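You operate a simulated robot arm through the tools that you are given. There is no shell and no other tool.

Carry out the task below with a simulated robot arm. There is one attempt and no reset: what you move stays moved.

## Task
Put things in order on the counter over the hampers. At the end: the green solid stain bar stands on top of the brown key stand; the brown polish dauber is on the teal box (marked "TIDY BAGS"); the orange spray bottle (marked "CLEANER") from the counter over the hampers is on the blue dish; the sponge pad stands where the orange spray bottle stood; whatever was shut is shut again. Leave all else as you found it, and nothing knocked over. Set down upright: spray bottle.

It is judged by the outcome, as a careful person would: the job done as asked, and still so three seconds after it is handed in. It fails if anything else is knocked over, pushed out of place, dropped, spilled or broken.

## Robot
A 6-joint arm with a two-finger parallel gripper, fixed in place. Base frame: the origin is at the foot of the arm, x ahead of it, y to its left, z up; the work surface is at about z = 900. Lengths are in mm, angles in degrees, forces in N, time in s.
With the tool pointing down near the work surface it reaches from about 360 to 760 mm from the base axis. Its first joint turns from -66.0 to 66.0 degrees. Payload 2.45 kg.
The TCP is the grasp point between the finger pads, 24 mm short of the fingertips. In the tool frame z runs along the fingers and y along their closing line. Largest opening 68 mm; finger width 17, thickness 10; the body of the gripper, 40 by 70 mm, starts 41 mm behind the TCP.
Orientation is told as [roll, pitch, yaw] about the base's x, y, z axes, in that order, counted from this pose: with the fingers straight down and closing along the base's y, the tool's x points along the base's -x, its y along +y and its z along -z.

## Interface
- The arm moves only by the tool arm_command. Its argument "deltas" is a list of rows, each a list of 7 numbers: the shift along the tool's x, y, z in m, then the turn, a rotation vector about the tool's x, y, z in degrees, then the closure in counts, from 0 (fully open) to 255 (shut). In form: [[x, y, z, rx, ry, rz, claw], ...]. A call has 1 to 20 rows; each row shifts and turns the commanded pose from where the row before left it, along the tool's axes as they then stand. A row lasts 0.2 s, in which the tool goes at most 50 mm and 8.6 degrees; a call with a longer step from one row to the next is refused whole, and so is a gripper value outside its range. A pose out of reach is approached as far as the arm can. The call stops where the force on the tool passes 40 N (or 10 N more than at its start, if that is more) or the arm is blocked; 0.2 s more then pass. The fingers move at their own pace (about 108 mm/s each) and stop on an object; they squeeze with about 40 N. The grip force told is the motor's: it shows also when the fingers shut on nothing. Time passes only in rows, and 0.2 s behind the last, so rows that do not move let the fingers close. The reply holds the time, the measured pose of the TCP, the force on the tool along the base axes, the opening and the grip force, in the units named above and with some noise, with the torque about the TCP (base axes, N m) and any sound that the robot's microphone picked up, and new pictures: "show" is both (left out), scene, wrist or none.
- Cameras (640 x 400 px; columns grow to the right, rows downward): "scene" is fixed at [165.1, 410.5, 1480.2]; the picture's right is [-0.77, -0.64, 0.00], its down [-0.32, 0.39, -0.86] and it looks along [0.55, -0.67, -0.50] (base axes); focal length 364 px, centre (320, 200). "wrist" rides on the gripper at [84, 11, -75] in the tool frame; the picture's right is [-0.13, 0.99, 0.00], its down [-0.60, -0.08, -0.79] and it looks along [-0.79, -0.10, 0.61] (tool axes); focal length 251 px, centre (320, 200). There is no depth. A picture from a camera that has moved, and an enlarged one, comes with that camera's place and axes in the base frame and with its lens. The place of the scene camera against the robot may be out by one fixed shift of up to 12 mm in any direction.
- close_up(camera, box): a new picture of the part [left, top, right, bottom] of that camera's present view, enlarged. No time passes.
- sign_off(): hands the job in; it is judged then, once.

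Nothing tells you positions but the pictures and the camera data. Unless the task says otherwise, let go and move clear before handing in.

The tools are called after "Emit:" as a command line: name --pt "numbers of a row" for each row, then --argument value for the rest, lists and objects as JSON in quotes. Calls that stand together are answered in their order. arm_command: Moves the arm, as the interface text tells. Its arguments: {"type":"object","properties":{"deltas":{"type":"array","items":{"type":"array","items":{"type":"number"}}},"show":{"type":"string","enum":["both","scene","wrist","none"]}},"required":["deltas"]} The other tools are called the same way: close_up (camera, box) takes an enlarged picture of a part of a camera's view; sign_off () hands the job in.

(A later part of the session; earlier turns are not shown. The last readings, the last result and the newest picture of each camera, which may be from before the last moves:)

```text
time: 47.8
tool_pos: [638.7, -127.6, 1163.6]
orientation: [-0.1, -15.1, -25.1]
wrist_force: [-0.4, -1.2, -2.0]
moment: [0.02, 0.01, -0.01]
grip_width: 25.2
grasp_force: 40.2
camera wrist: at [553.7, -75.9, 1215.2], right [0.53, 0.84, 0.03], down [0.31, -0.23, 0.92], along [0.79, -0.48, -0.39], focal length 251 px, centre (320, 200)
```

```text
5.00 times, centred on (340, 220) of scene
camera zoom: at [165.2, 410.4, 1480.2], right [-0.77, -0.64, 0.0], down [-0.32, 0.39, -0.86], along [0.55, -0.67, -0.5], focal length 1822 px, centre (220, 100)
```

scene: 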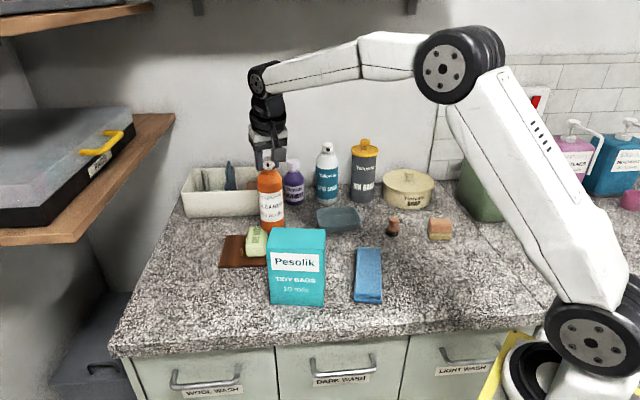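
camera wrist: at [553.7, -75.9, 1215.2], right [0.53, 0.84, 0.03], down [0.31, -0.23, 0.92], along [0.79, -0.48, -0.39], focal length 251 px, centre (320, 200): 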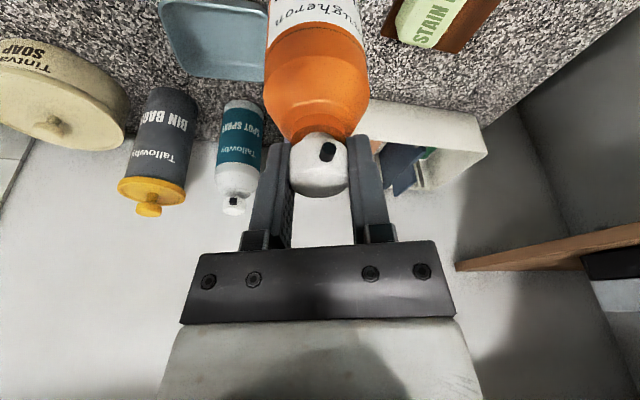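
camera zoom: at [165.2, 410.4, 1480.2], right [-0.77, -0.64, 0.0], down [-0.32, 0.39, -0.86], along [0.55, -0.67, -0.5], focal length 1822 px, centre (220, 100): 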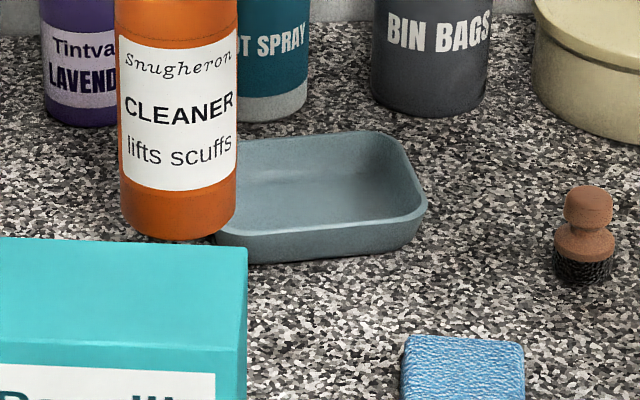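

The dish centre works out to about (672,-277), roughly 105 x 87 mm. I'll bring the bottle above that point and compare bottle and dish in the scene view.

Emit:
arm_command --pt "-0.02205 -0.0303 0.0059 0 0 0 255" --pt "-0.02205 -0.0303 0.0059 0 0 0 255" --pt "-0.02205 -0.0303 0.0059 0 0 0 255" --pt "-0.02205 -0.0303 0.0059 0 0 0 255" --pt "0 0 0 0 0 0 255" --show "both"

Emit:
close_up --camera "scene" --box '[290, 140, 390, 260]'

Emit:
close_up --camera "wrist" --box '[210, 0, 430, 180]'

```text
time: 49.0
tool_pos: [670.7, -275.7, 1162.6]
orientation: [0.2, -15.0, -25.1]
wrist_force: [-0.4, -0.3, -2.4]
moment: [-0.01, 0.0, -0.01]
grip_width: 25.3
grasp_force: 39.8
camera wrist: at [585.6, -223.8, 1214.9], right [0.53, 0.84, 0.03], down [0.31, -0.23, 0.92], along [0.79, -0.48, -0.39], focal length 251 px, centre (320, 200)
```

scene: 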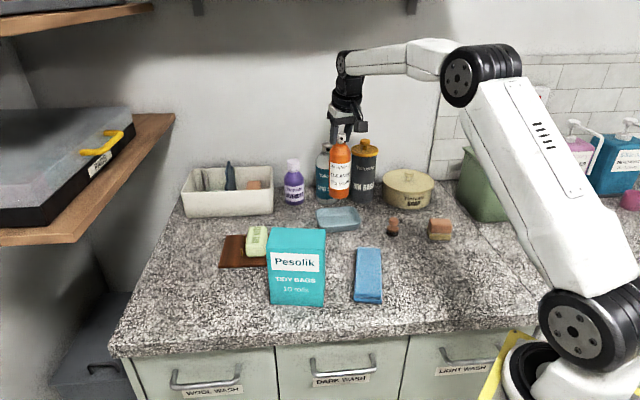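
wrist: 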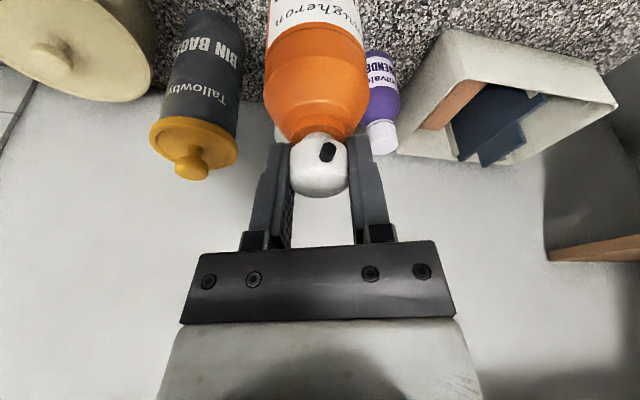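

```text
3.33 times, centred on (340, 200) of scene
camera zoom: at [165.2, 410.4, 1480.2], right [-0.77, -0.64, 0.0], down [-0.32, 0.39, -0.86], along [0.55, -0.67, -0.5], focal length 1215 px, centre (253, 200)
```

zoom: 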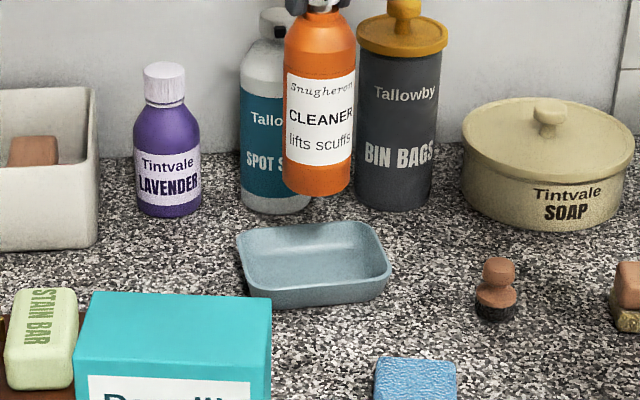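

```text
2.22 times, centred on (320, 90) of wrist
camera zoom: at [585.6, -223.8, 1214.9], right [0.53, 0.84, 0.03], down [0.31, -0.23, 0.92], along [0.79, -0.48, -0.39], focal length 559 px, centre (320, 444)
```

zoom: 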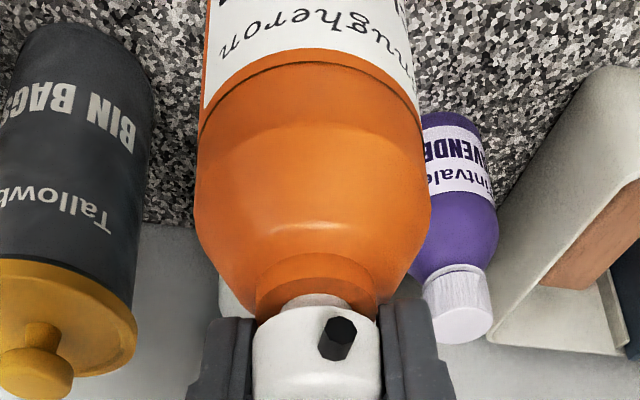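

I'll zoom in more to measure the relative position of the bottle base and the dish.

Emit:
close_up --camera "scene" --box '[305, 175, 375, 240]'

Emit:
close_up --camera "wrist" --box '[180, 0, 460, 60]'

```text
6.15 times, centred on (340, 208) of scene
camera zoom: at [165.2, 410.4, 1480.2], right [-0.77, -0.64, 0.0], down [-0.32, 0.39, -0.86], along [0.55, -0.67, -0.5], focal length 2243 px, centre (197, 154)
```

zoom: 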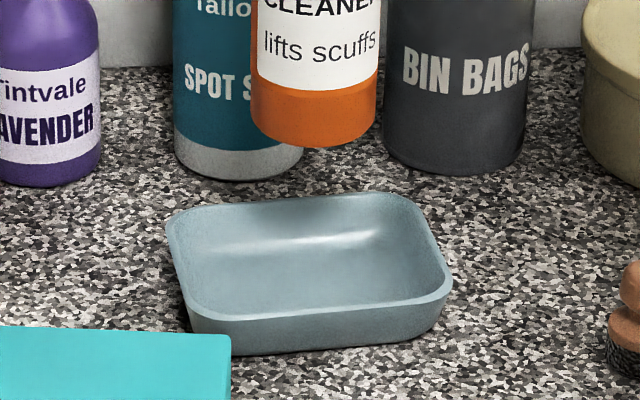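

```text
2.29 times, centred on (320, 30) of wrist
camera zoom: at [585.6, -223.8, 1214.9], right [0.53, 0.84, 0.03], down [0.31, -0.23, 0.92], along [0.79, -0.48, -0.39], focal length 575 px, centre (320, 589)
```

zoom: 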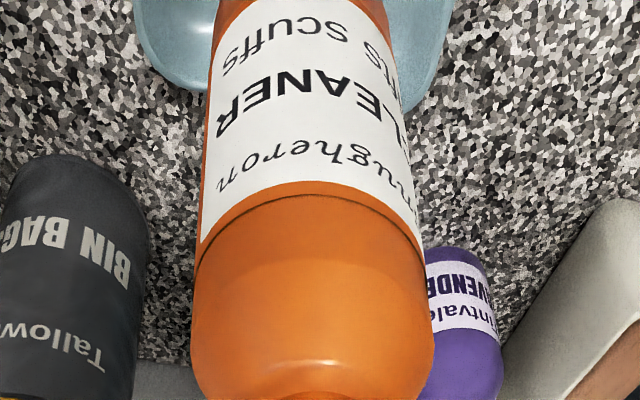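

Both views agree the bottle is within several mm of the dish centre. I'll lower until the base is about 10 mm above the rim and re-measure.

Emit:
arm_command --pt "0.0079 0 0.02945 0 0 0 255" --pt "0.0079 0 0.02945 0 0 0 255" --pt "0 0 0 0 0 0 255" --show "wrist"

Emit:
close_up --camera "scene" --box '[305, 175, 375, 240]'

Emit:
close_up --camera "wrist" --box '[180, 0, 460, 60]'

```text
time: 49.8
tool_pos: [670.5, -276.5, 1102.1]
orientation: [0.0, -15.0, -25.0]
wrist_force: [0.5, -0.1, -3.0]
moment: [-0.01, 0.01, -0.02]
grip_width: 25.3
grasp_force: 40.1
camera wrist: at [586.1, -223.8, 1153.3], right [0.53, 0.84, 0.03], down [0.31, -0.23, 0.92], along [0.79, -0.48, -0.38], focal length 251 px, centre (320, 200)
```

wrist: 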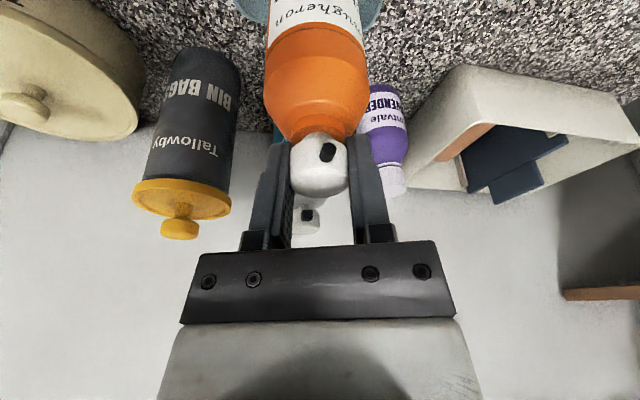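

```text
6.15 times, centred on (340, 208) of scene
camera zoom: at [165.2, 410.4, 1480.2], right [-0.77, -0.64, 0.0], down [-0.32, 0.39, -0.86], along [0.55, -0.67, -0.5], focal length 2243 px, centre (197, 154)
```

zoom: 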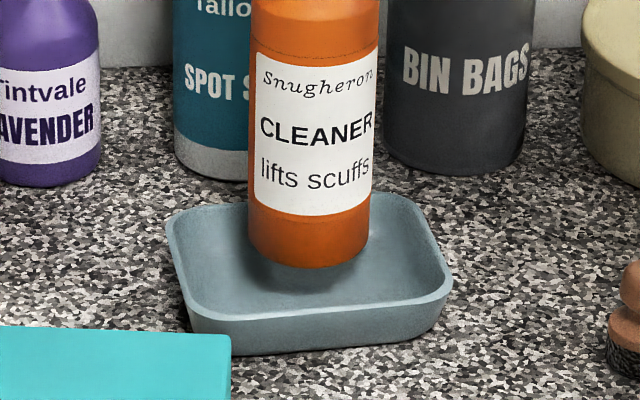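

```text
2.29 times, centred on (320, 30) of wrist
camera zoom: at [586.1, -223.8, 1153.3], right [0.53, 0.84, 0.03], down [0.31, -0.23, 0.92], along [0.79, -0.48, -0.38], focal length 575 px, centre (320, 589)
```

zoom: 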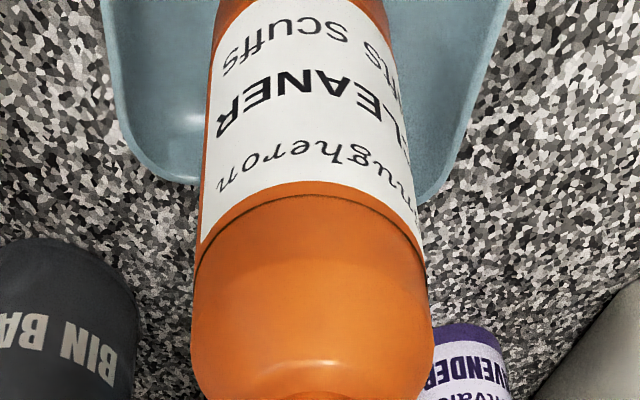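

Lateral centring looks right; I'll shift about 3 mm toward the far edge and lower 20 mm, then feel for contact.

Emit:
arm_command --pt "0.0012 -0.0004 0.01 0 0 0 255" --pt "0.0012 -0.0003 0.0101 0 0 0 255" --pt "0 0 0 0 0 0 255" --show "none"

Emit:
close_up --camera "scene" --box '[305, 175, 375, 240]'

Emit:
close_up --camera "wrist" --box '[180, 0, 460, 100]'

```text
time: 50.6
tool_pos: [674.3, -278.5, 1082.9]
orientation: [0.0, -14.9, -25.2]
wrist_force: [-0.1, 0.2, -2.7]
moment: [-0.01, 0.0, 0.0]
grip_width: 25.0
grasp_force: 40.2
```

```text
6.15 times, centred on (340, 208) of scene
camera zoom: at [165.2, 410.4, 1480.2], right [-0.77, -0.64, 0.0], down [-0.32, 0.39, -0.86], along [0.55, -0.67, -0.5], focal length 2243 px, centre (197, 154)
```

zoom: 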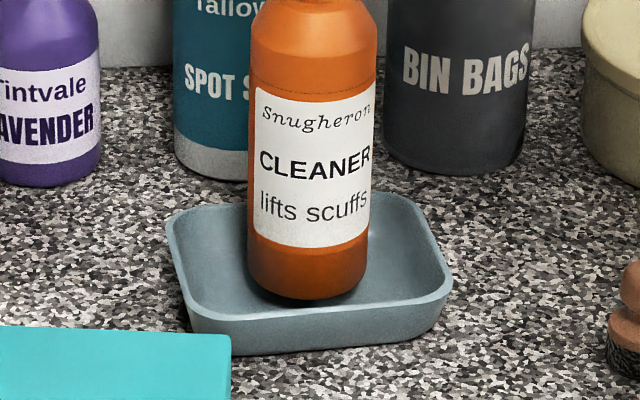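

```text
2.29 times, centred on (320, 50) of wrist
camera zoom: at [588.2, -226.4, 1134.7], right [0.53, 0.84, 0.03], down [0.31, -0.23, 0.92], along [0.79, -0.48, -0.38], focal length 575 px, centre (320, 543)
```

zoom: 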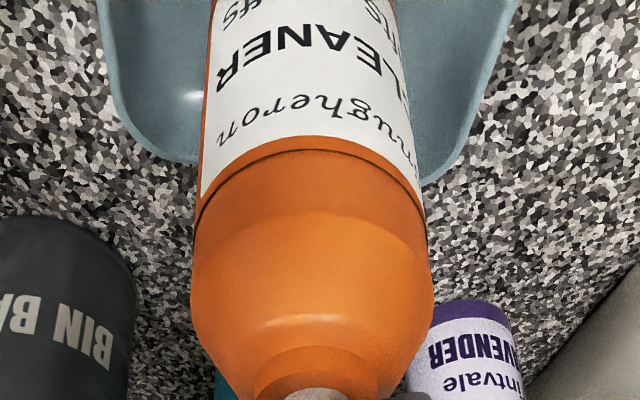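

The bottle base now sits inside the dish outline with similar gaps front and back. I'll lower the last few mm gently.

Emit:
arm_command --pt "0.001 0 0.0039 0 0 0 255" --pt "0.001 0 0.0039 0 0 0 255" --pt "0 0 0 0 0 0 255" --show "none"

Emit:
arm_command --pt "0.0005 0 0.0019 0 0 0 255" --pt "0 0 0 0 0 0 255" --show "none"

Emit:
arm_command --pt "0.0004 0 0.0015 0 0 0 255" --pt "0 0 0 0 0 0 255" --show "none"

```text
time: 51.4
tool_pos: [673.3, -279.2, 1073.5]
orientation: [0.1, -15.0, -25.1]
wrist_force: [-0.4, 0.3, -2.0]
moment: [0.05, -0.04, -0.01]
grip_width: 24.9
grasp_force: 40.1
```

```text
time: 52.0
tool_pos: [672.8, -277.8, 1072.5]
orientation: [-0.1, -14.9, -25.1]
wrist_force: [-0.5, 0.2, -1.3]
moment: [0.02, 0.0, 0.02]
grip_width: 25.2
grasp_force: 40.0
```

```text
time: 52.6
tool_pos: [674.1, -279.0, 1071.7]
orientation: [0.0, -15.0, -25.1]
wrist_force: [-0.3, 0.8, 0.2]
moment: [0.04, 0.23, 0.0]
grip_width: 25.2
grasp_force: 39.6
```

Contact seems to be starting; one more small step.

Emit:
arm_command --pt "0.00025 0 0.00097 0 0 0 255" --pt "0 0 0 0 0 0 255" --show "both"

Emit:
close_up --camera "scene" --box '[305, 135, 375, 240]'

```text
time: 53.2
tool_pos: [673.8, -280.2, 1070.8]
orientation: [0.0, -15.1, -25.1]
wrist_force: [-4.2, 2.6, 10.1]
moment: [0.34, 0.64, -0.01]
grip_width: 25.1
grasp_force: 39.8
camera wrist: at [587.7, -226.7, 1123.1], right [0.53, 0.84, 0.03], down [0.31, -0.23, 0.92], along [0.79, -0.48, -0.38], focal length 251 px, centre (320, 200)
```

scene: 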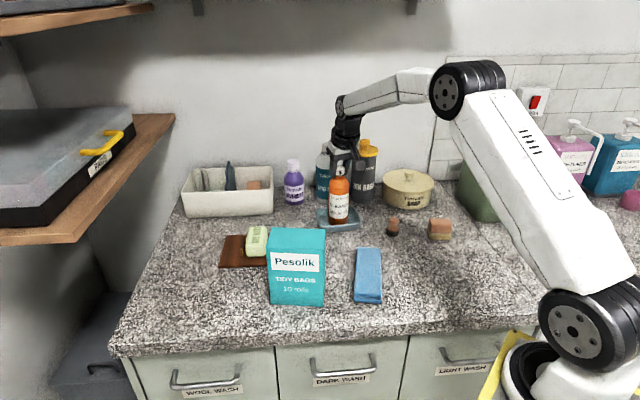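
wrist: 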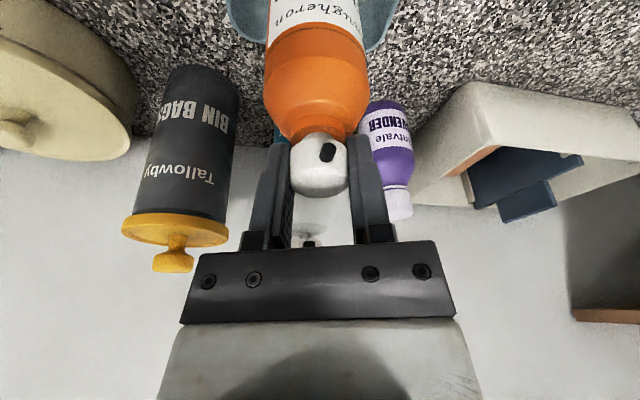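

```text
3.81 times, centred on (340, 188) of scene
camera zoom: at [164.8, 410.6, 1480.2], right [-0.77, -0.64, 0.0], down [-0.32, 0.39, -0.86], along [0.55, -0.67, -0.5], focal length 1389 px, centre (244, 248)
```

zoom: 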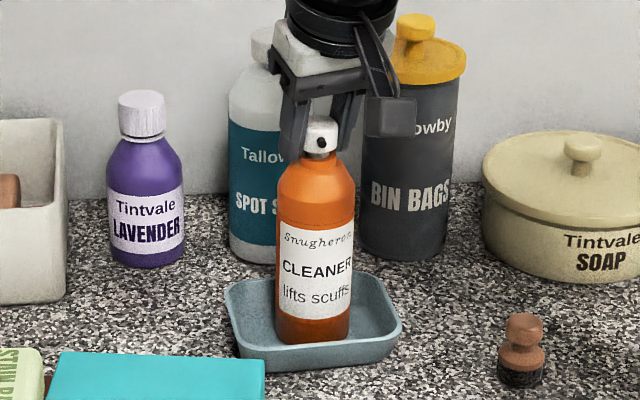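

There's a sideways push back toward the robot, suggesting the base touches the far fillet. I'll lift 1.5 mm, shift 3 mm back and set down again.

Emit:
arm_command --pt "-0.0005 0 -0.0019 0 0 0 255" --pt "0.0029 0 -0.0008 0 0 0 255" --pt "0 0 0 0 0 0 255" --show "none"

Emit:
arm_command --pt "0.00025 0 0.00097 0 0 0 255" --pt "0 0 0 0 0 0 255" --show "none"

Emit:
arm_command --pt "0.00025 0 0.00097 0 0 0 255" --pt "0 0 0 0 0 0 255" --show "none"

```text
time: 54.0
tool_pos: [668.6, -278.1, 1071.8]
orientation: [0.0, -14.8, -25.2]
wrist_force: [0.6, -0.7, -1.3]
moment: [0.0, -0.05, 0.0]
grip_width: 25.2
grasp_force: 40.1
```

```text
time: 54.6
tool_pos: [670.3, -277.9, 1072.0]
orientation: [0.0, -14.9, -25.1]
wrist_force: [-0.3, 0.2, -0.4]
moment: [-0.03, 0.1, -0.06]
grip_width: 25.2
grasp_force: 40.0
```

```text
time: 55.2
tool_pos: [669.8, -277.5, 1072.4]
orientation: [0.0, -15.0, -25.2]
wrist_force: [-3.5, 0.7, 8.2]
moment: [0.15, 0.6, 0.03]
grip_width: 24.9
grasp_force: 40.3
```

Contact is at the same height, so it is standing on the dish floor. I'll relieve the pressure slightly and open the fingers.

Emit:
arm_command --pt "-0.0002 0 -0.0007 0 0 0 255" --pt "0 0 0 0 0 0 155" --pt "0 0 0 0 0 0 100" --pt "0 0 0 0 0 0 40" --pt "0 0 0 0 0 0 0" --pt "0 0 0 0 0 0 0" --show "both"

Emit:
close_up --camera "scene" --box '[305, 135, 375, 240]'

```text
time: 56.6
tool_pos: [669.6, -276.3, 1070.7]
orientation: [0.0, -15.0, -25.2]
wrist_force: [0.4, -0.5, -0.3]
moment: [0.0, 0.01, 0.0]
grip_width: 68.1
grasp_force: 0.0
camera wrist: at [584.2, -225.3, 1123.3], right [0.53, 0.84, 0.03], down [0.31, -0.23, 0.92], along [0.79, -0.48, -0.38], focal length 251 px, centre (320, 200)
```

scene: 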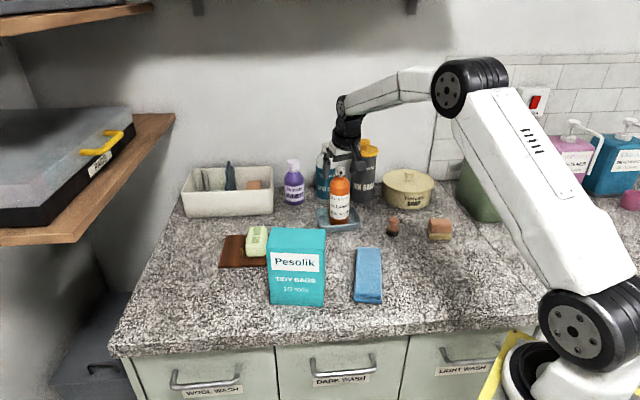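
wrist: 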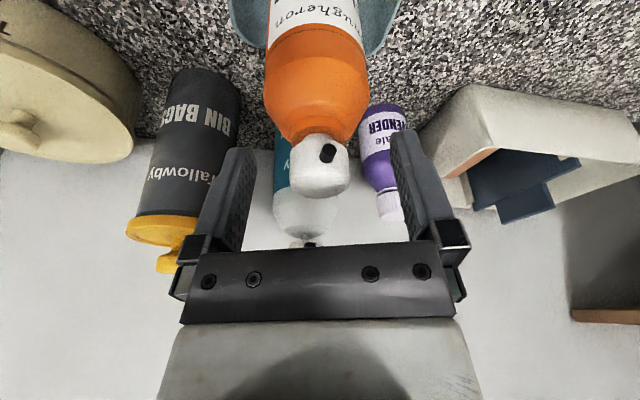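

```text
3.81 times, centred on (340, 188) of scene
camera zoom: at [165.1, 410.5, 1480.2], right [-0.77, -0.64, 0.0], down [-0.32, 0.39, -0.86], along [0.55, -0.67, -0.5], focal length 1389 px, centre (244, 248)
```

zoom: 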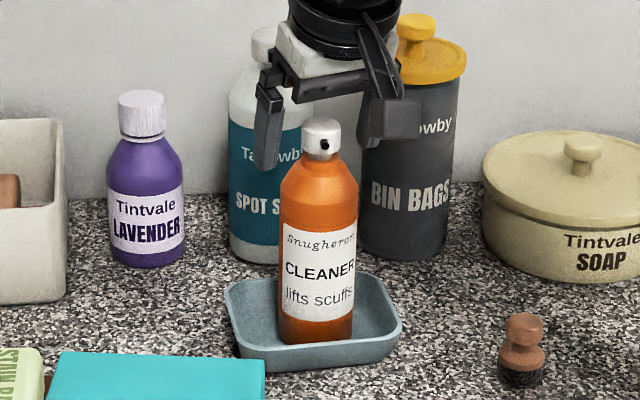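

The bottle stands upright in the dish, released. I'll rise straight up clear of it.

Emit:
arm_command --pt "-0.0039 0 -0.0145 0 0 0 0" --pt "-0.0078 0 -0.029 0 0 0 0" --pt "-0.0078 0 -0.029 0 0 0 0" --pt "0.03 0 -0.02 0 0 0 0" --pt "0 0 0 0 0 0 0" --show "both"

Emit:
close_up --camera "scene" --box '[305, 135, 375, 240]'

```text
time: 57.8
tool_pos: [640.5, -263.6, 1160.8]
orientation: [0.0, -15.0, -25.1]
wrist_force: [-0.1, -0.5, 0.3]
moment: [0.02, 0.0, -0.02]
grip_width: 68.1
grasp_force: 0.1
camera wrist: at [554.5, -211.8, 1212.1], right [0.53, 0.84, 0.03], down [0.31, -0.23, 0.92], along [0.79, -0.48, -0.38], focal length 251 px, centre (320, 200)
```

scene: 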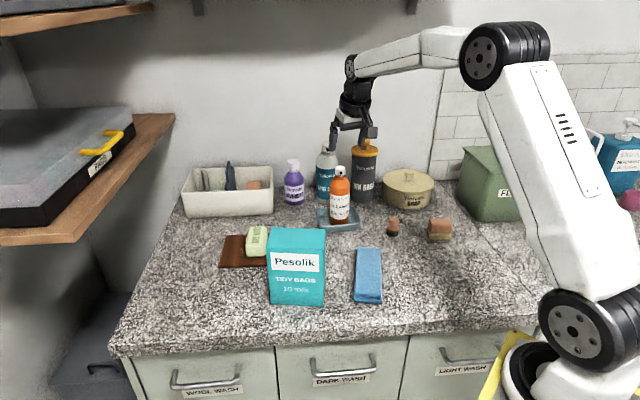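
wrist: 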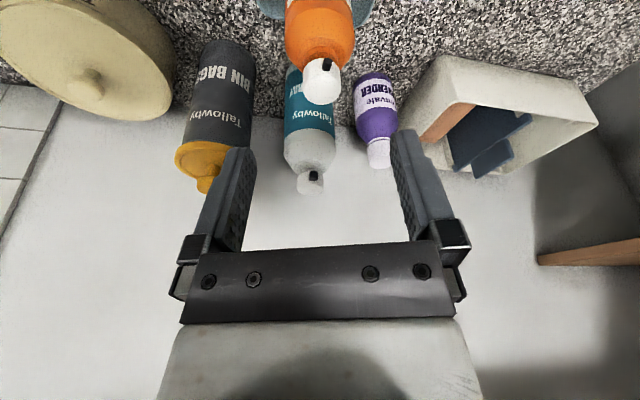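

```text
3.81 times, centred on (340, 188) of scene
camera zoom: at [165.1, 410.5, 1480.2], right [-0.77, -0.64, 0.0], down [-0.32, 0.39, -0.86], along [0.55, -0.67, -0.5], focal length 1389 px, centre (244, 248)
```

zoom: 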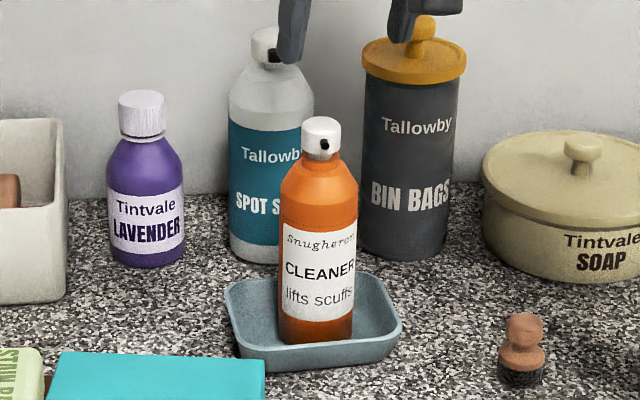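

The bottle is placed. Next I go over the wooden block stacked on the sponge near (429,-399), leveling the tool and turning its closing line along the block's short side.

Emit:
arm_command --pt "0 0 0 0 7.5 0 0" --pt "0 0 0 0 7.5 0 0" --pt "0.02235 -0.0354 0.0117 0 0 0 0" --pt "0.02235 -0.0354 0.0117 0 0 0 0" --pt "0.02235 -0.0354 0.0117 0 0 0 0" --pt "0.02235 -0.0354 0.0117 0 0 0 0" --pt "0.02235 -0.0354 0.0117 0 0 0 0" --pt "0.02235 -0.0354 0.0117 0 0 0 0" --pt "0 0 0 0 0 -8.3 0" --pt "0 0 0 0 0 -8.3 0" --pt "0 0 0 0 0 -8.3 0" --pt "0 0 0 0 0 -8.3 0" --pt "0 0 0 0 0 -8.3 0" --pt "0 0 0 0 0 -8.3 0" --pt "0 0 0 0 0 -8.3 0" --pt "0 0 0 0 0 0 0" --show "both"

Emit:
close_up --camera "wrist" --box '[220, 0, 420, 140]'

```text
time: 61.2
tool_pos: [428.2, -398.7, 1087.1]
orientation: [0.0, 0.0, 33.1]
wrist_force: [0.1, 0.9, 0.1]
moment: [0.03, -0.02, -0.01]
grip_width: 67.8
grasp_force: 0.1
camera wrist: at [352.9, -435.8, 1163.9], right [-0.43, 0.9, 0.0], down [0.55, 0.26, 0.79], along [0.71, 0.34, -0.61], focal length 251 px, centre (320, 200)
```

scene: 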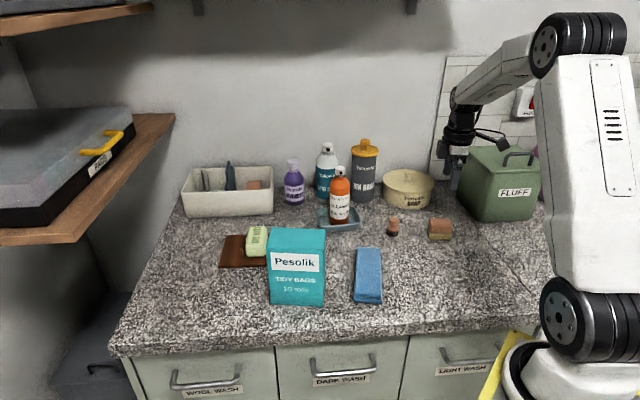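
wrist: 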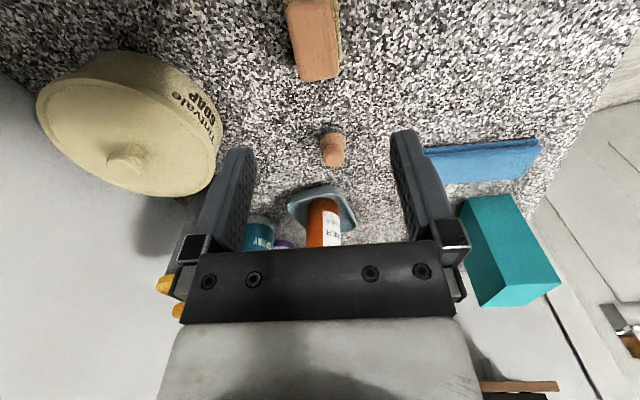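

```text
2.86 times, centred on (320, 70) of wrist
camera zoom: at [352.9, -435.8, 1163.9], right [-0.43, 0.9, 0.0], down [0.55, 0.26, 0.79], along [0.71, 0.34, -0.61], focal length 718 px, centre (320, 571)
```

zoom: 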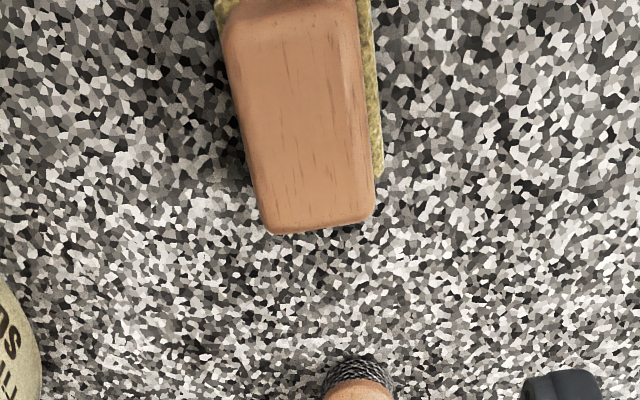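

The wooden block (about 52 x 33 mm, top near z=944) lies on a slightly larger yellow sponge pad about 20 mm thick. I'll align and descend to grip only the wood, to test whether it is separate.

Emit:
arm_command --pt "0.002 -0.003 0.03 0 0 -1.5 0" --pt "0 0 0.035 0 0 0 0" --pt "0 0 0.035 0 0 0 0" --pt "0 0 0 0 0 0 0" --show "both"

Emit:
close_up --camera "wrist" --box '[220, 40, 420, 180]'

Emit:
close_up --camera "scene" --box '[400, 180, 480, 260]'

```text
time: 62.2
tool_pos: [430.4, -401.9, 986.0]
orientation: [0.0, -0.1, 34.4]
wrist_force: [0.6, 0.0, -0.4]
moment: [0.03, -0.02, -0.01]
grip_width: 68.0
grasp_force: 0.1
camera wrist: at [354.4, -441.6, 1062.1], right [-0.45, 0.89, 0.0], down [0.54, 0.28, 0.79], along [0.71, 0.36, -0.61], focal length 251 px, centre (320, 200)
```

scene: 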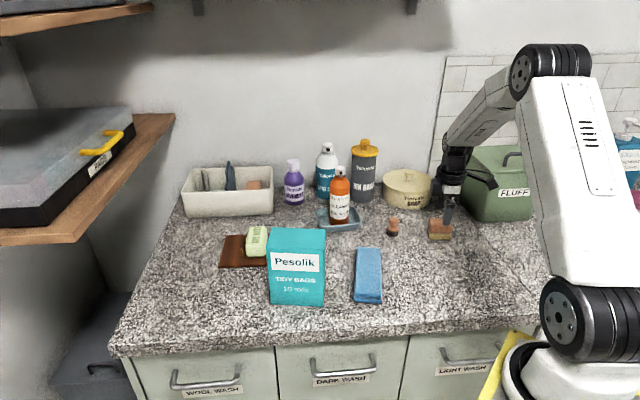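
wrist: 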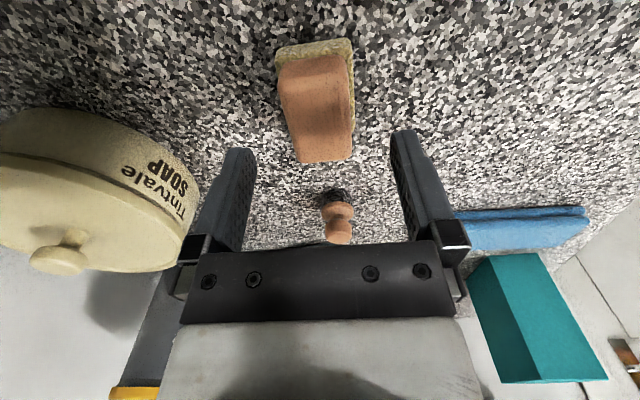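

```text
2.86 times, centred on (320, 110) of wrist
camera zoom: at [354.4, -441.6, 1062.1], right [-0.45, 0.89, 0.0], down [0.54, 0.28, 0.79], along [0.71, 0.36, -0.61], focal length 718 px, centre (320, 457)
```

zoom: 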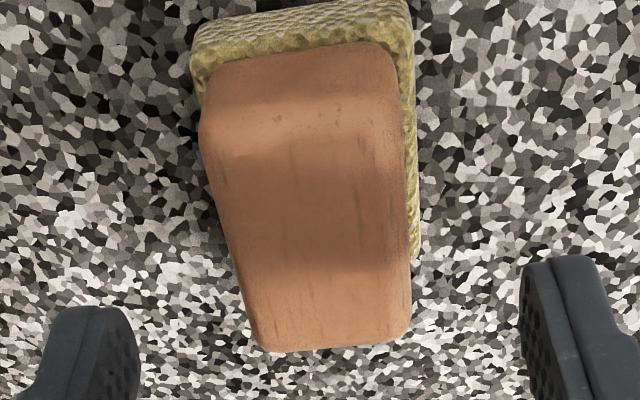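

```text
5.00 times, centred on (440, 220) of scene
camera zoom: at [165.1, 410.5, 1480.2], right [-0.77, -0.64, 0.0], down [-0.32, 0.39, -0.86], along [0.55, -0.67, -0.5], focal length 1822 px, centre (-280, 100)
```

zoom: 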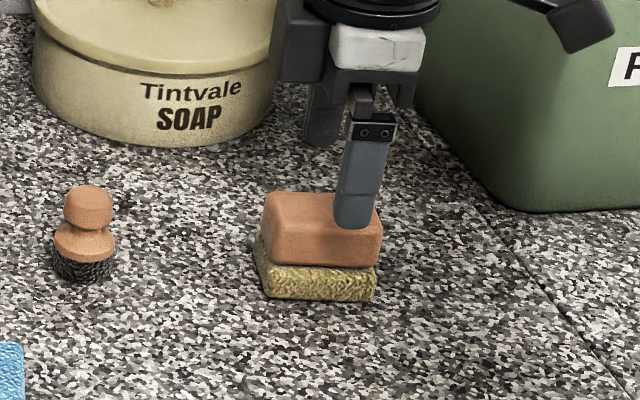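

It is clearly a separate wooden block offset on the sponge pad. I'll descend to grip only the wood at z≈949.

Emit:
arm_command --pt "0 0 0.015 0 0 0 0" --pt "0 0 0.015 0 0 0 0" --pt "0 0 0.007 0 0 0 0" --pt "0 0 0 0 0 0 0" --show "wrist"

Emit:
close_up --camera "scene" --box '[420, 205, 460, 245]'

```text
time: 63.2
tool_pos: [427.5, -402.7, 949.2]
orientation: [0.0, 0.0, 34.4]
wrist_force: [0.2, 0.8, 0.1]
moment: [0.01, 0.01, 0.04]
grip_width: 67.8
grasp_force: 0.1
camera wrist: at [353.4, -442.1, 1025.3], right [-0.45, 0.89, 0.0], down [0.54, 0.28, 0.79], along [0.71, 0.36, -0.61], focal length 251 px, centre (320, 200)
```

wrist: 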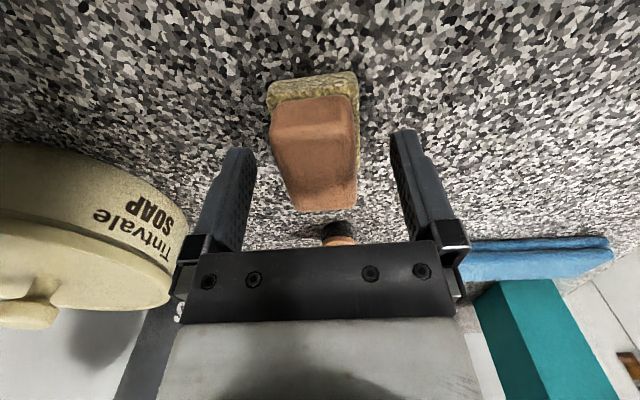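

```text
10.00 times, centred on (440, 225) of scene
camera zoom: at [165.1, 410.5, 1480.2], right [-0.77, -0.64, 0.0], down [-0.32, 0.39, -0.86], along [0.55, -0.67, -0.5], focal length 3645 px, centre (-880, -50)
```

zoom: 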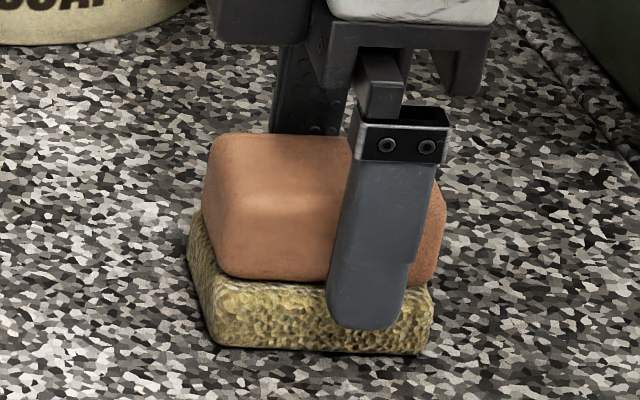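

The fingertips look slightly low relative to the wood's underside; I'll raise 5 mm and check.

Emit:
arm_command --pt "0 0 -0.005 0 0 0 0" --pt "0 0 0 0 0 0 90" --pt "0 0 0 0 0 0 90" --show "wrist"

Emit:
close_up --camera "scene" --box '[420, 205, 460, 245]'

Emit:
close_up --camera "wrist" --box '[220, 60, 420, 240]'

```text
time: 64.0
tool_pos: [428.6, -402.0, 953.3]
orientation: [0.1, -0.1, 34.5]
wrist_force: [-0.7, 0.7, -1.0]
moment: [0.0, -0.01, 0.03]
grip_width: 44.1
grasp_force: 0.0
camera wrist: at [353.8, -441.8, 1030.5], right [-0.45, 0.89, 0.0], down [0.54, 0.28, 0.79], along [0.71, 0.36, -0.61], focal length 251 px, centre (320, 200)
```

wrist: 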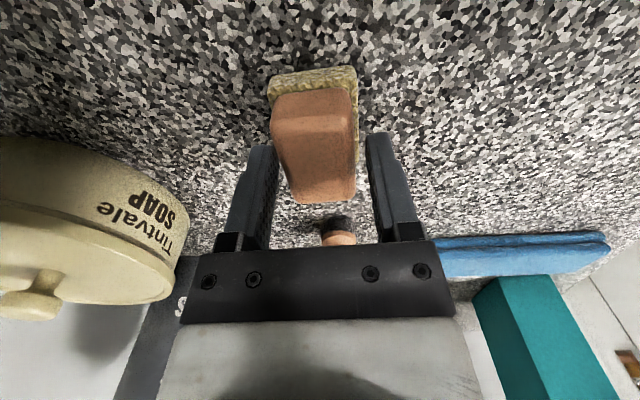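

```text
10.00 times, centred on (440, 225) of scene
camera zoom: at [165.1, 410.5, 1480.2], right [-0.77, -0.64, 0.0], down [-0.32, 0.39, -0.86], along [0.55, -0.67, -0.5], focal length 3645 px, centre (-880, -50)
```

zoom: 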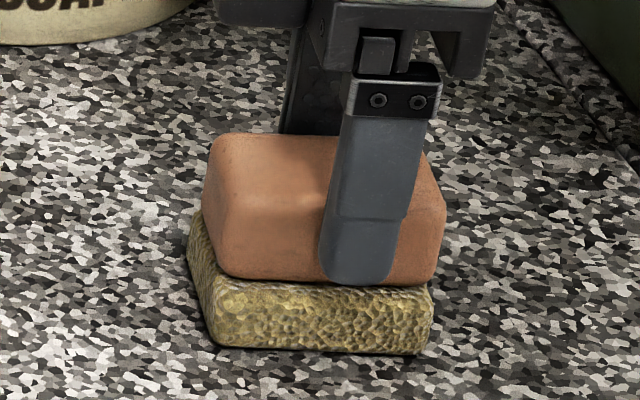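

```text
2.22 times, centred on (320, 150) of wrist
camera zoom: at [353.8, -441.8, 1030.5], right [-0.45, 0.89, 0.0], down [0.54, 0.28, 0.79], along [0.71, 0.36, -0.61], focal length 559 px, centre (320, 311)
```

zoom: 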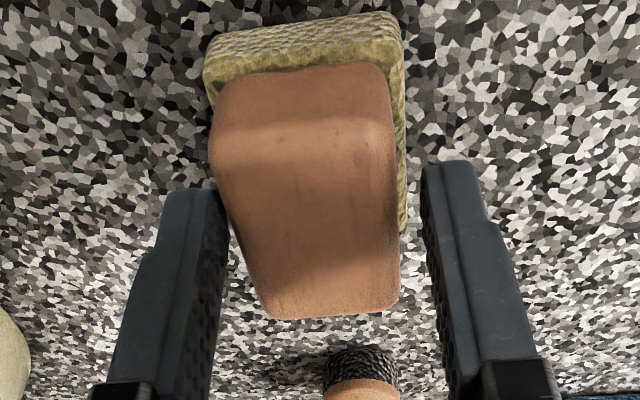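

Fingertips are now just above the wood's underside. I close on the wood and lift a little.

Emit:
arm_command --pt "0 0 0 0 0 0 255" --pt "0 0 0 0 0 0 255" --pt "0 0 0 0 0 0 255" --pt "0 0 -0.01 0 0 0 255" --pt "0 0 -0.015 0 0 0 255" --pt "0 0 0 0 0 0 255" --show "both"

Emit:
close_up --camera "scene" --box '[410, 190, 470, 250]'

```text
time: 65.4
tool_pos: [427.9, -402.3, 979.8]
orientation: [0.0, 0.0, 34.5]
wrist_force: [-0.1, -0.8, -0.7]
moment: [-0.02, 0.01, 0.04]
grip_width: 34.7
grasp_force: 39.7
camera wrist: at [354.1, -440.7, 1057.2], right [-0.45, 0.89, 0.0], down [0.54, 0.28, 0.79], along [0.71, 0.36, -0.61], focal length 251 px, centre (320, 200)
```

scene: 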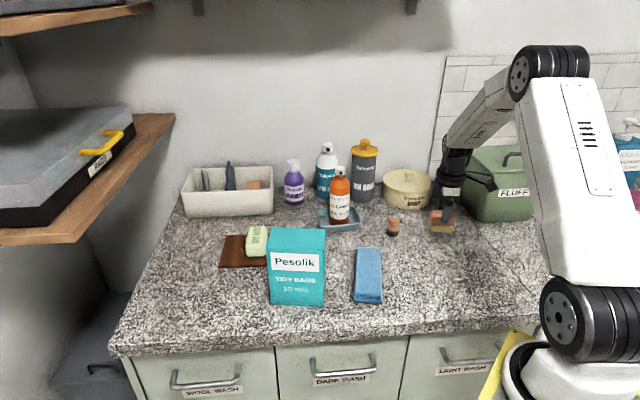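
wrist: 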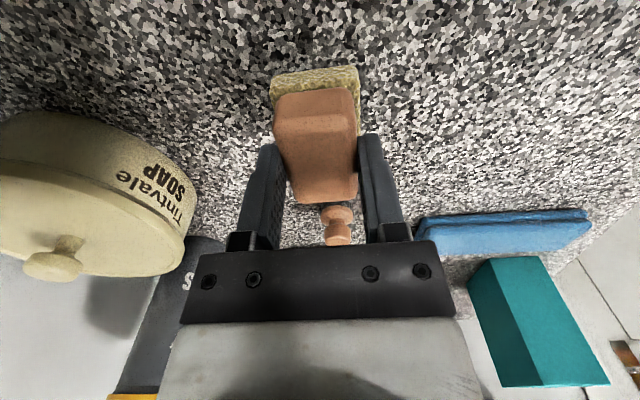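

```text
6.67 times, centred on (440, 220) of scene
camera zoom: at [165.1, 410.5, 1480.2], right [-0.77, -0.64, 0.0], down [-0.32, 0.39, -0.86], along [0.55, -0.67, -0.5], focal length 2430 px, centre (-480, 67)
```

zoom: 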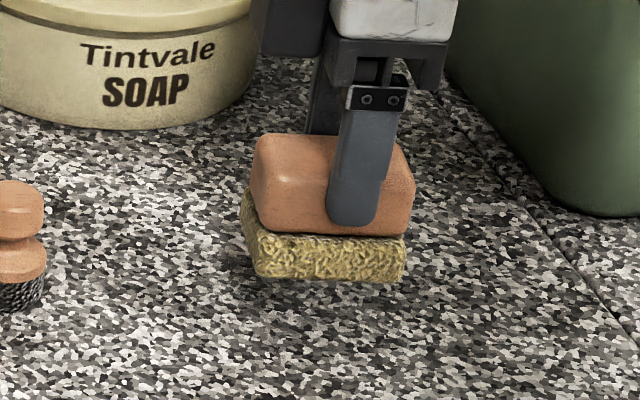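

The sponge came up with the wood, so this is one object: a sponge pad with a wooden back. I'll carry it high over the box toward the bottle's old place at (745,161).

Emit:
arm_command --pt "0 0 -0.0388 0 0 0 255" --pt "0 0 -0.0388 0 0 0 255" --pt "0 0 -0.0388 0 0 0 255" --pt "0 0 -0.0388 0 0 0 255" --pt "-0.04115 0.02267 0 0 0 0 255" --pt "-0.04115 0.02267 0 0 0 0 255" --pt "-0.04115 0.02267 0 0 0 0 255" --pt "-0.04115 0.02267 0 0 0 0 255" --pt "-0.04115 0.02267 0 0 0 0 255" --pt "0 0 0 0 0 0 255" --show "both"

```text
time: 67.6
tool_pos: [534.2, -193.3, 1133.7]
orientation: [0.0, 0.0, 34.4]
wrist_force: [0.2, -0.5, 0.0]
moment: [0.01, 0.02, 0.01]
grip_width: 34.5
grasp_force: 39.9
camera wrist: at [459.2, -231.9, 1210.8], right [-0.45, 0.89, 0.0], down [0.54, 0.28, 0.79], along [0.71, 0.36, -0.61], focal length 251 px, centre (320, 200)
```

scene: 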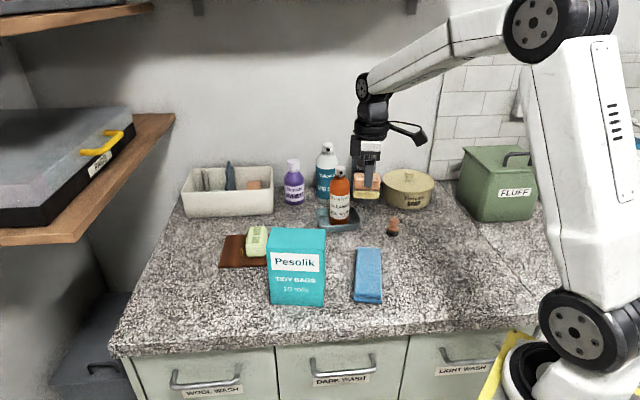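
wrist: 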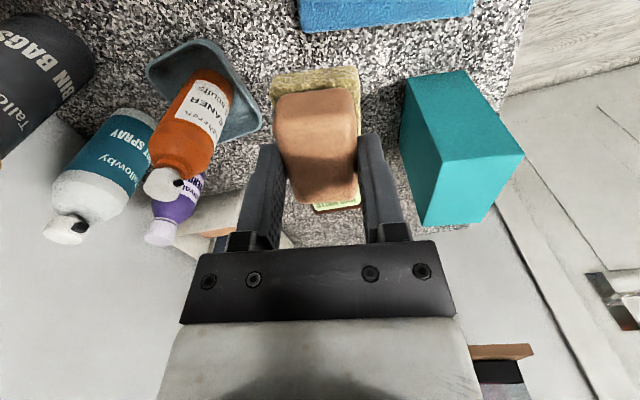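

The sponge pad is held in one piece. I continue over the box to (660,60) at the same height.

Emit:
arm_command --pt "-0.04115 0.02267 0 0 0 0 255" --pt "-0.04115 0.02267 0 0 0 0 255" --pt "-0.04115 0.02267 0 0 0 0 255" --pt "-0.04115 0.02267 0 0 0 0 255" --pt "-0.04115 0.02267 0 0 0 0 255" --pt "-0.04115 0.02267 0 0 0 0 255" --pt "0 0 0 0 0 0 255" --show "both"

```text
time: 69.2
tool_pos: [658.4, 59.6, 1134.1]
orientation: [0.0, -0.1, 34.4]
wrist_force: [0.2, 0.0, -0.6]
moment: [0.03, 0.0, 0.0]
grip_width: 34.7
grasp_force: 39.6
camera wrist: at [584.1, 20.2, 1210.9], right [-0.45, 0.89, 0.0], down [0.54, 0.28, 0.79], along [0.71, 0.36, -0.61], focal length 251 px, centre (320, 200)
```

scene: 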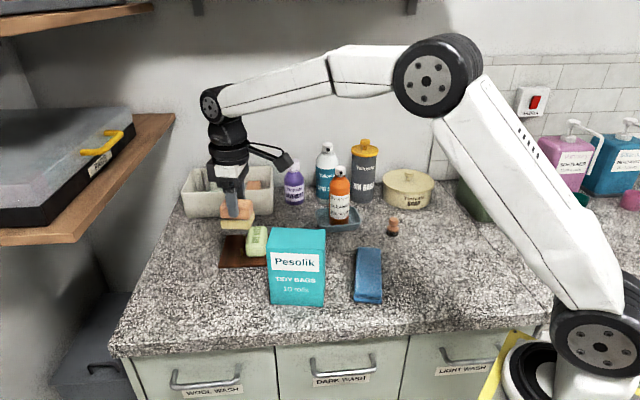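
wrist: 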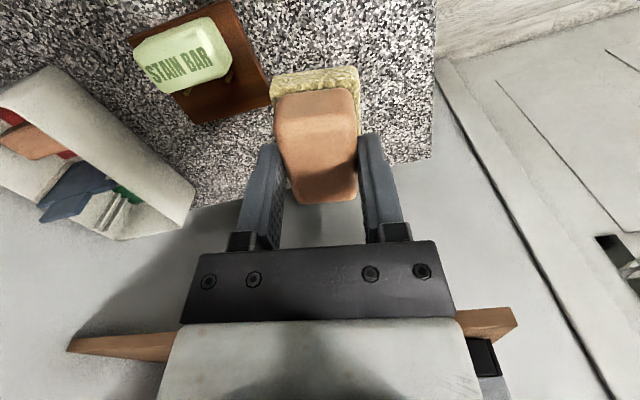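

Clear of the box now. I'll descend outward toward the target to (715,140,1020).

Emit:
arm_command --pt "-0.023 0.00855 0.0285 0 0 0 255" --pt "-0.023 0.00855 0.0285 0 0 0 255" --pt "-0.023 0.00855 0.0285 0 0 0 255" --pt "-0.023 0.00855 0.0285 0 0 0 255" --pt "0 0 0 0 0 0 255" --show "scene"

```text
time: 70.4
tool_pos: [715.7, 141.8, 1019.0]
orientation: [0.0, 0.1, 34.4]
wrist_force: [-0.2, 1.1, -0.4]
moment: [-0.01, -0.01, 0.0]
grip_width: 34.7
grasp_force: 39.5
```

scene: 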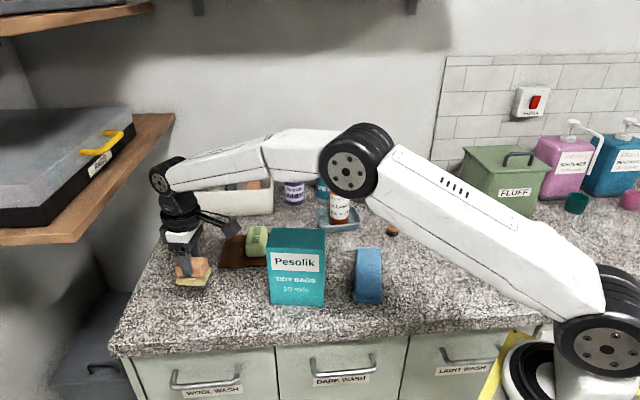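

Elbow is well bent. I'll move the last part out and down to about 16 mm above the counter.

Emit:
arm_command --pt "-0.0119 -0.0002 0.0163 0 0 0 255" --pt "-0.0119 -0.0002 0.0163 0 0 0 255" --pt "-0.0119 -0.0002 0.0163 0 0 0 255" --pt "0 0 0 0 0 0 255" --show "both"

Emit:
close_up --camera "scene" --box '[140, 225, 220, 320]'

```text
time: 71.4
tool_pos: [745.9, 160.3, 972.2]
orientation: [0.0, 0.0, 34.6]
wrist_force: [-0.1, 0.5, 0.3]
moment: [-0.01, -0.04, 0.04]
grip_width: 34.7
grasp_force: 40.2
camera wrist: at [671.4, 122.0, 1048.4], right [-0.45, 0.89, 0.0], down [0.54, 0.28, 0.79], along [0.71, 0.36, -0.61], focal length 251 px, centre (320, 200)
```

scene: 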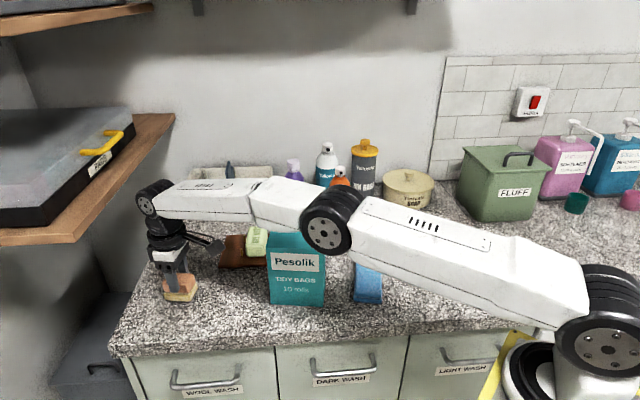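
wrist: 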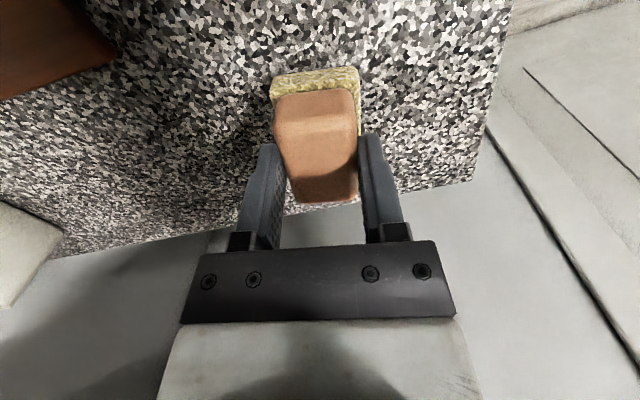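

```text
4.21 times, centred on (180, 272) of scene
camera zoom: at [165.1, 410.5, 1480.2], right [-0.77, -0.64, 0.0], down [-0.32, 0.39, -0.86], along [0.55, -0.67, -0.5], focal length 1535 px, centre (910, -105)
```

zoom: 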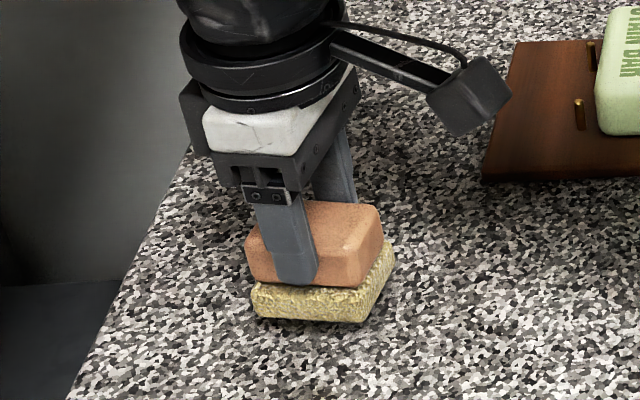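

The pad is over the bottle's former spot (within about 3 mm in the scene view). I'll lower to contact.

Emit:
arm_command --pt "0 0 0.008 0 0 0 255" --pt "0 0 0.006 0 0 0 255" --pt "0 0 0 0 0 0 255" --show "none"

Emit:
arm_command --pt "0 0 0.002 0 0 0 255" --pt "0 0 0 0 0 0 255" --show "none"

Emit:
arm_command --pt "0 0 0.0015 0 0 0 255" --pt "0 0 0 0 0 0 255" --show "none"

```text
time: 72.2
tool_pos: [747.0, 159.7, 958.1]
orientation: [0.0, 0.1, 34.5]
wrist_force: [0.6, -0.4, 0.4]
moment: [-0.01, -0.01, -0.02]
grip_width: 34.8
grasp_force: 40.2
```

```text
time: 72.8
tool_pos: [747.0, 159.1, 956.0]
orientation: [0.0, 0.1, 34.6]
wrist_force: [0.3, -0.2, -0.4]
moment: [0.03, 0.0, 0.01]
grip_width: 34.6
grasp_force: 39.7
```

```text
time: 73.4
tool_pos: [746.1, 159.9, 955.2]
orientation: [0.0, 0.1, 34.5]
wrist_force: [0.0, -0.1, -0.4]
moment: [-0.04, 0.01, -0.01]
grip_width: 34.9
grasp_force: 39.8
```

Emit:
arm_command --pt "0 0 0.001 0 0 0 255" --pt "0 0 0 0 0 0 255" --show "none"

Emit:
arm_command --pt "0 0 0.001 0 0 0 255" --pt "0 0 0 0 0 0 255" --show "none"

Emit:
close_up --camera "scene" --box '[140, 225, 220, 320]'

```text
time: 74.0
tool_pos: [746.2, 158.9, 954.3]
orientation: [0.0, 0.0, 34.5]
wrist_force: [-0.8, 0.7, 2.0]
moment: [0.02, 0.02, 0.01]
grip_width: 34.8
grasp_force: 39.3
```

```text
time: 74.6
tool_pos: [745.9, 160.2, 954.4]
orientation: [-0.1, -0.1, 34.5]
wrist_force: [0.0, 0.4, 8.5]
moment: [-0.02, 0.1, 0.01]
grip_width: 34.9
grasp_force: 40.3
```

```text
4.21 times, centred on (180, 272) of scene
camera zoom: at [164.9, 410.4, 1480.3], right [-0.77, -0.64, 0.0], down [-0.32, 0.39, -0.86], along [0.55, -0.67, -0.5], focal length 1535 px, centre (910, -105)
```

zoom: 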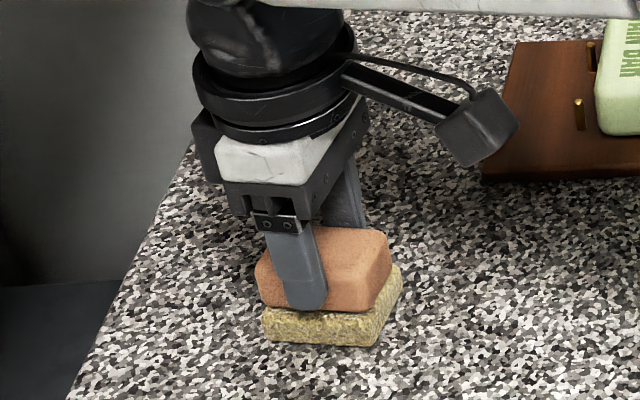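

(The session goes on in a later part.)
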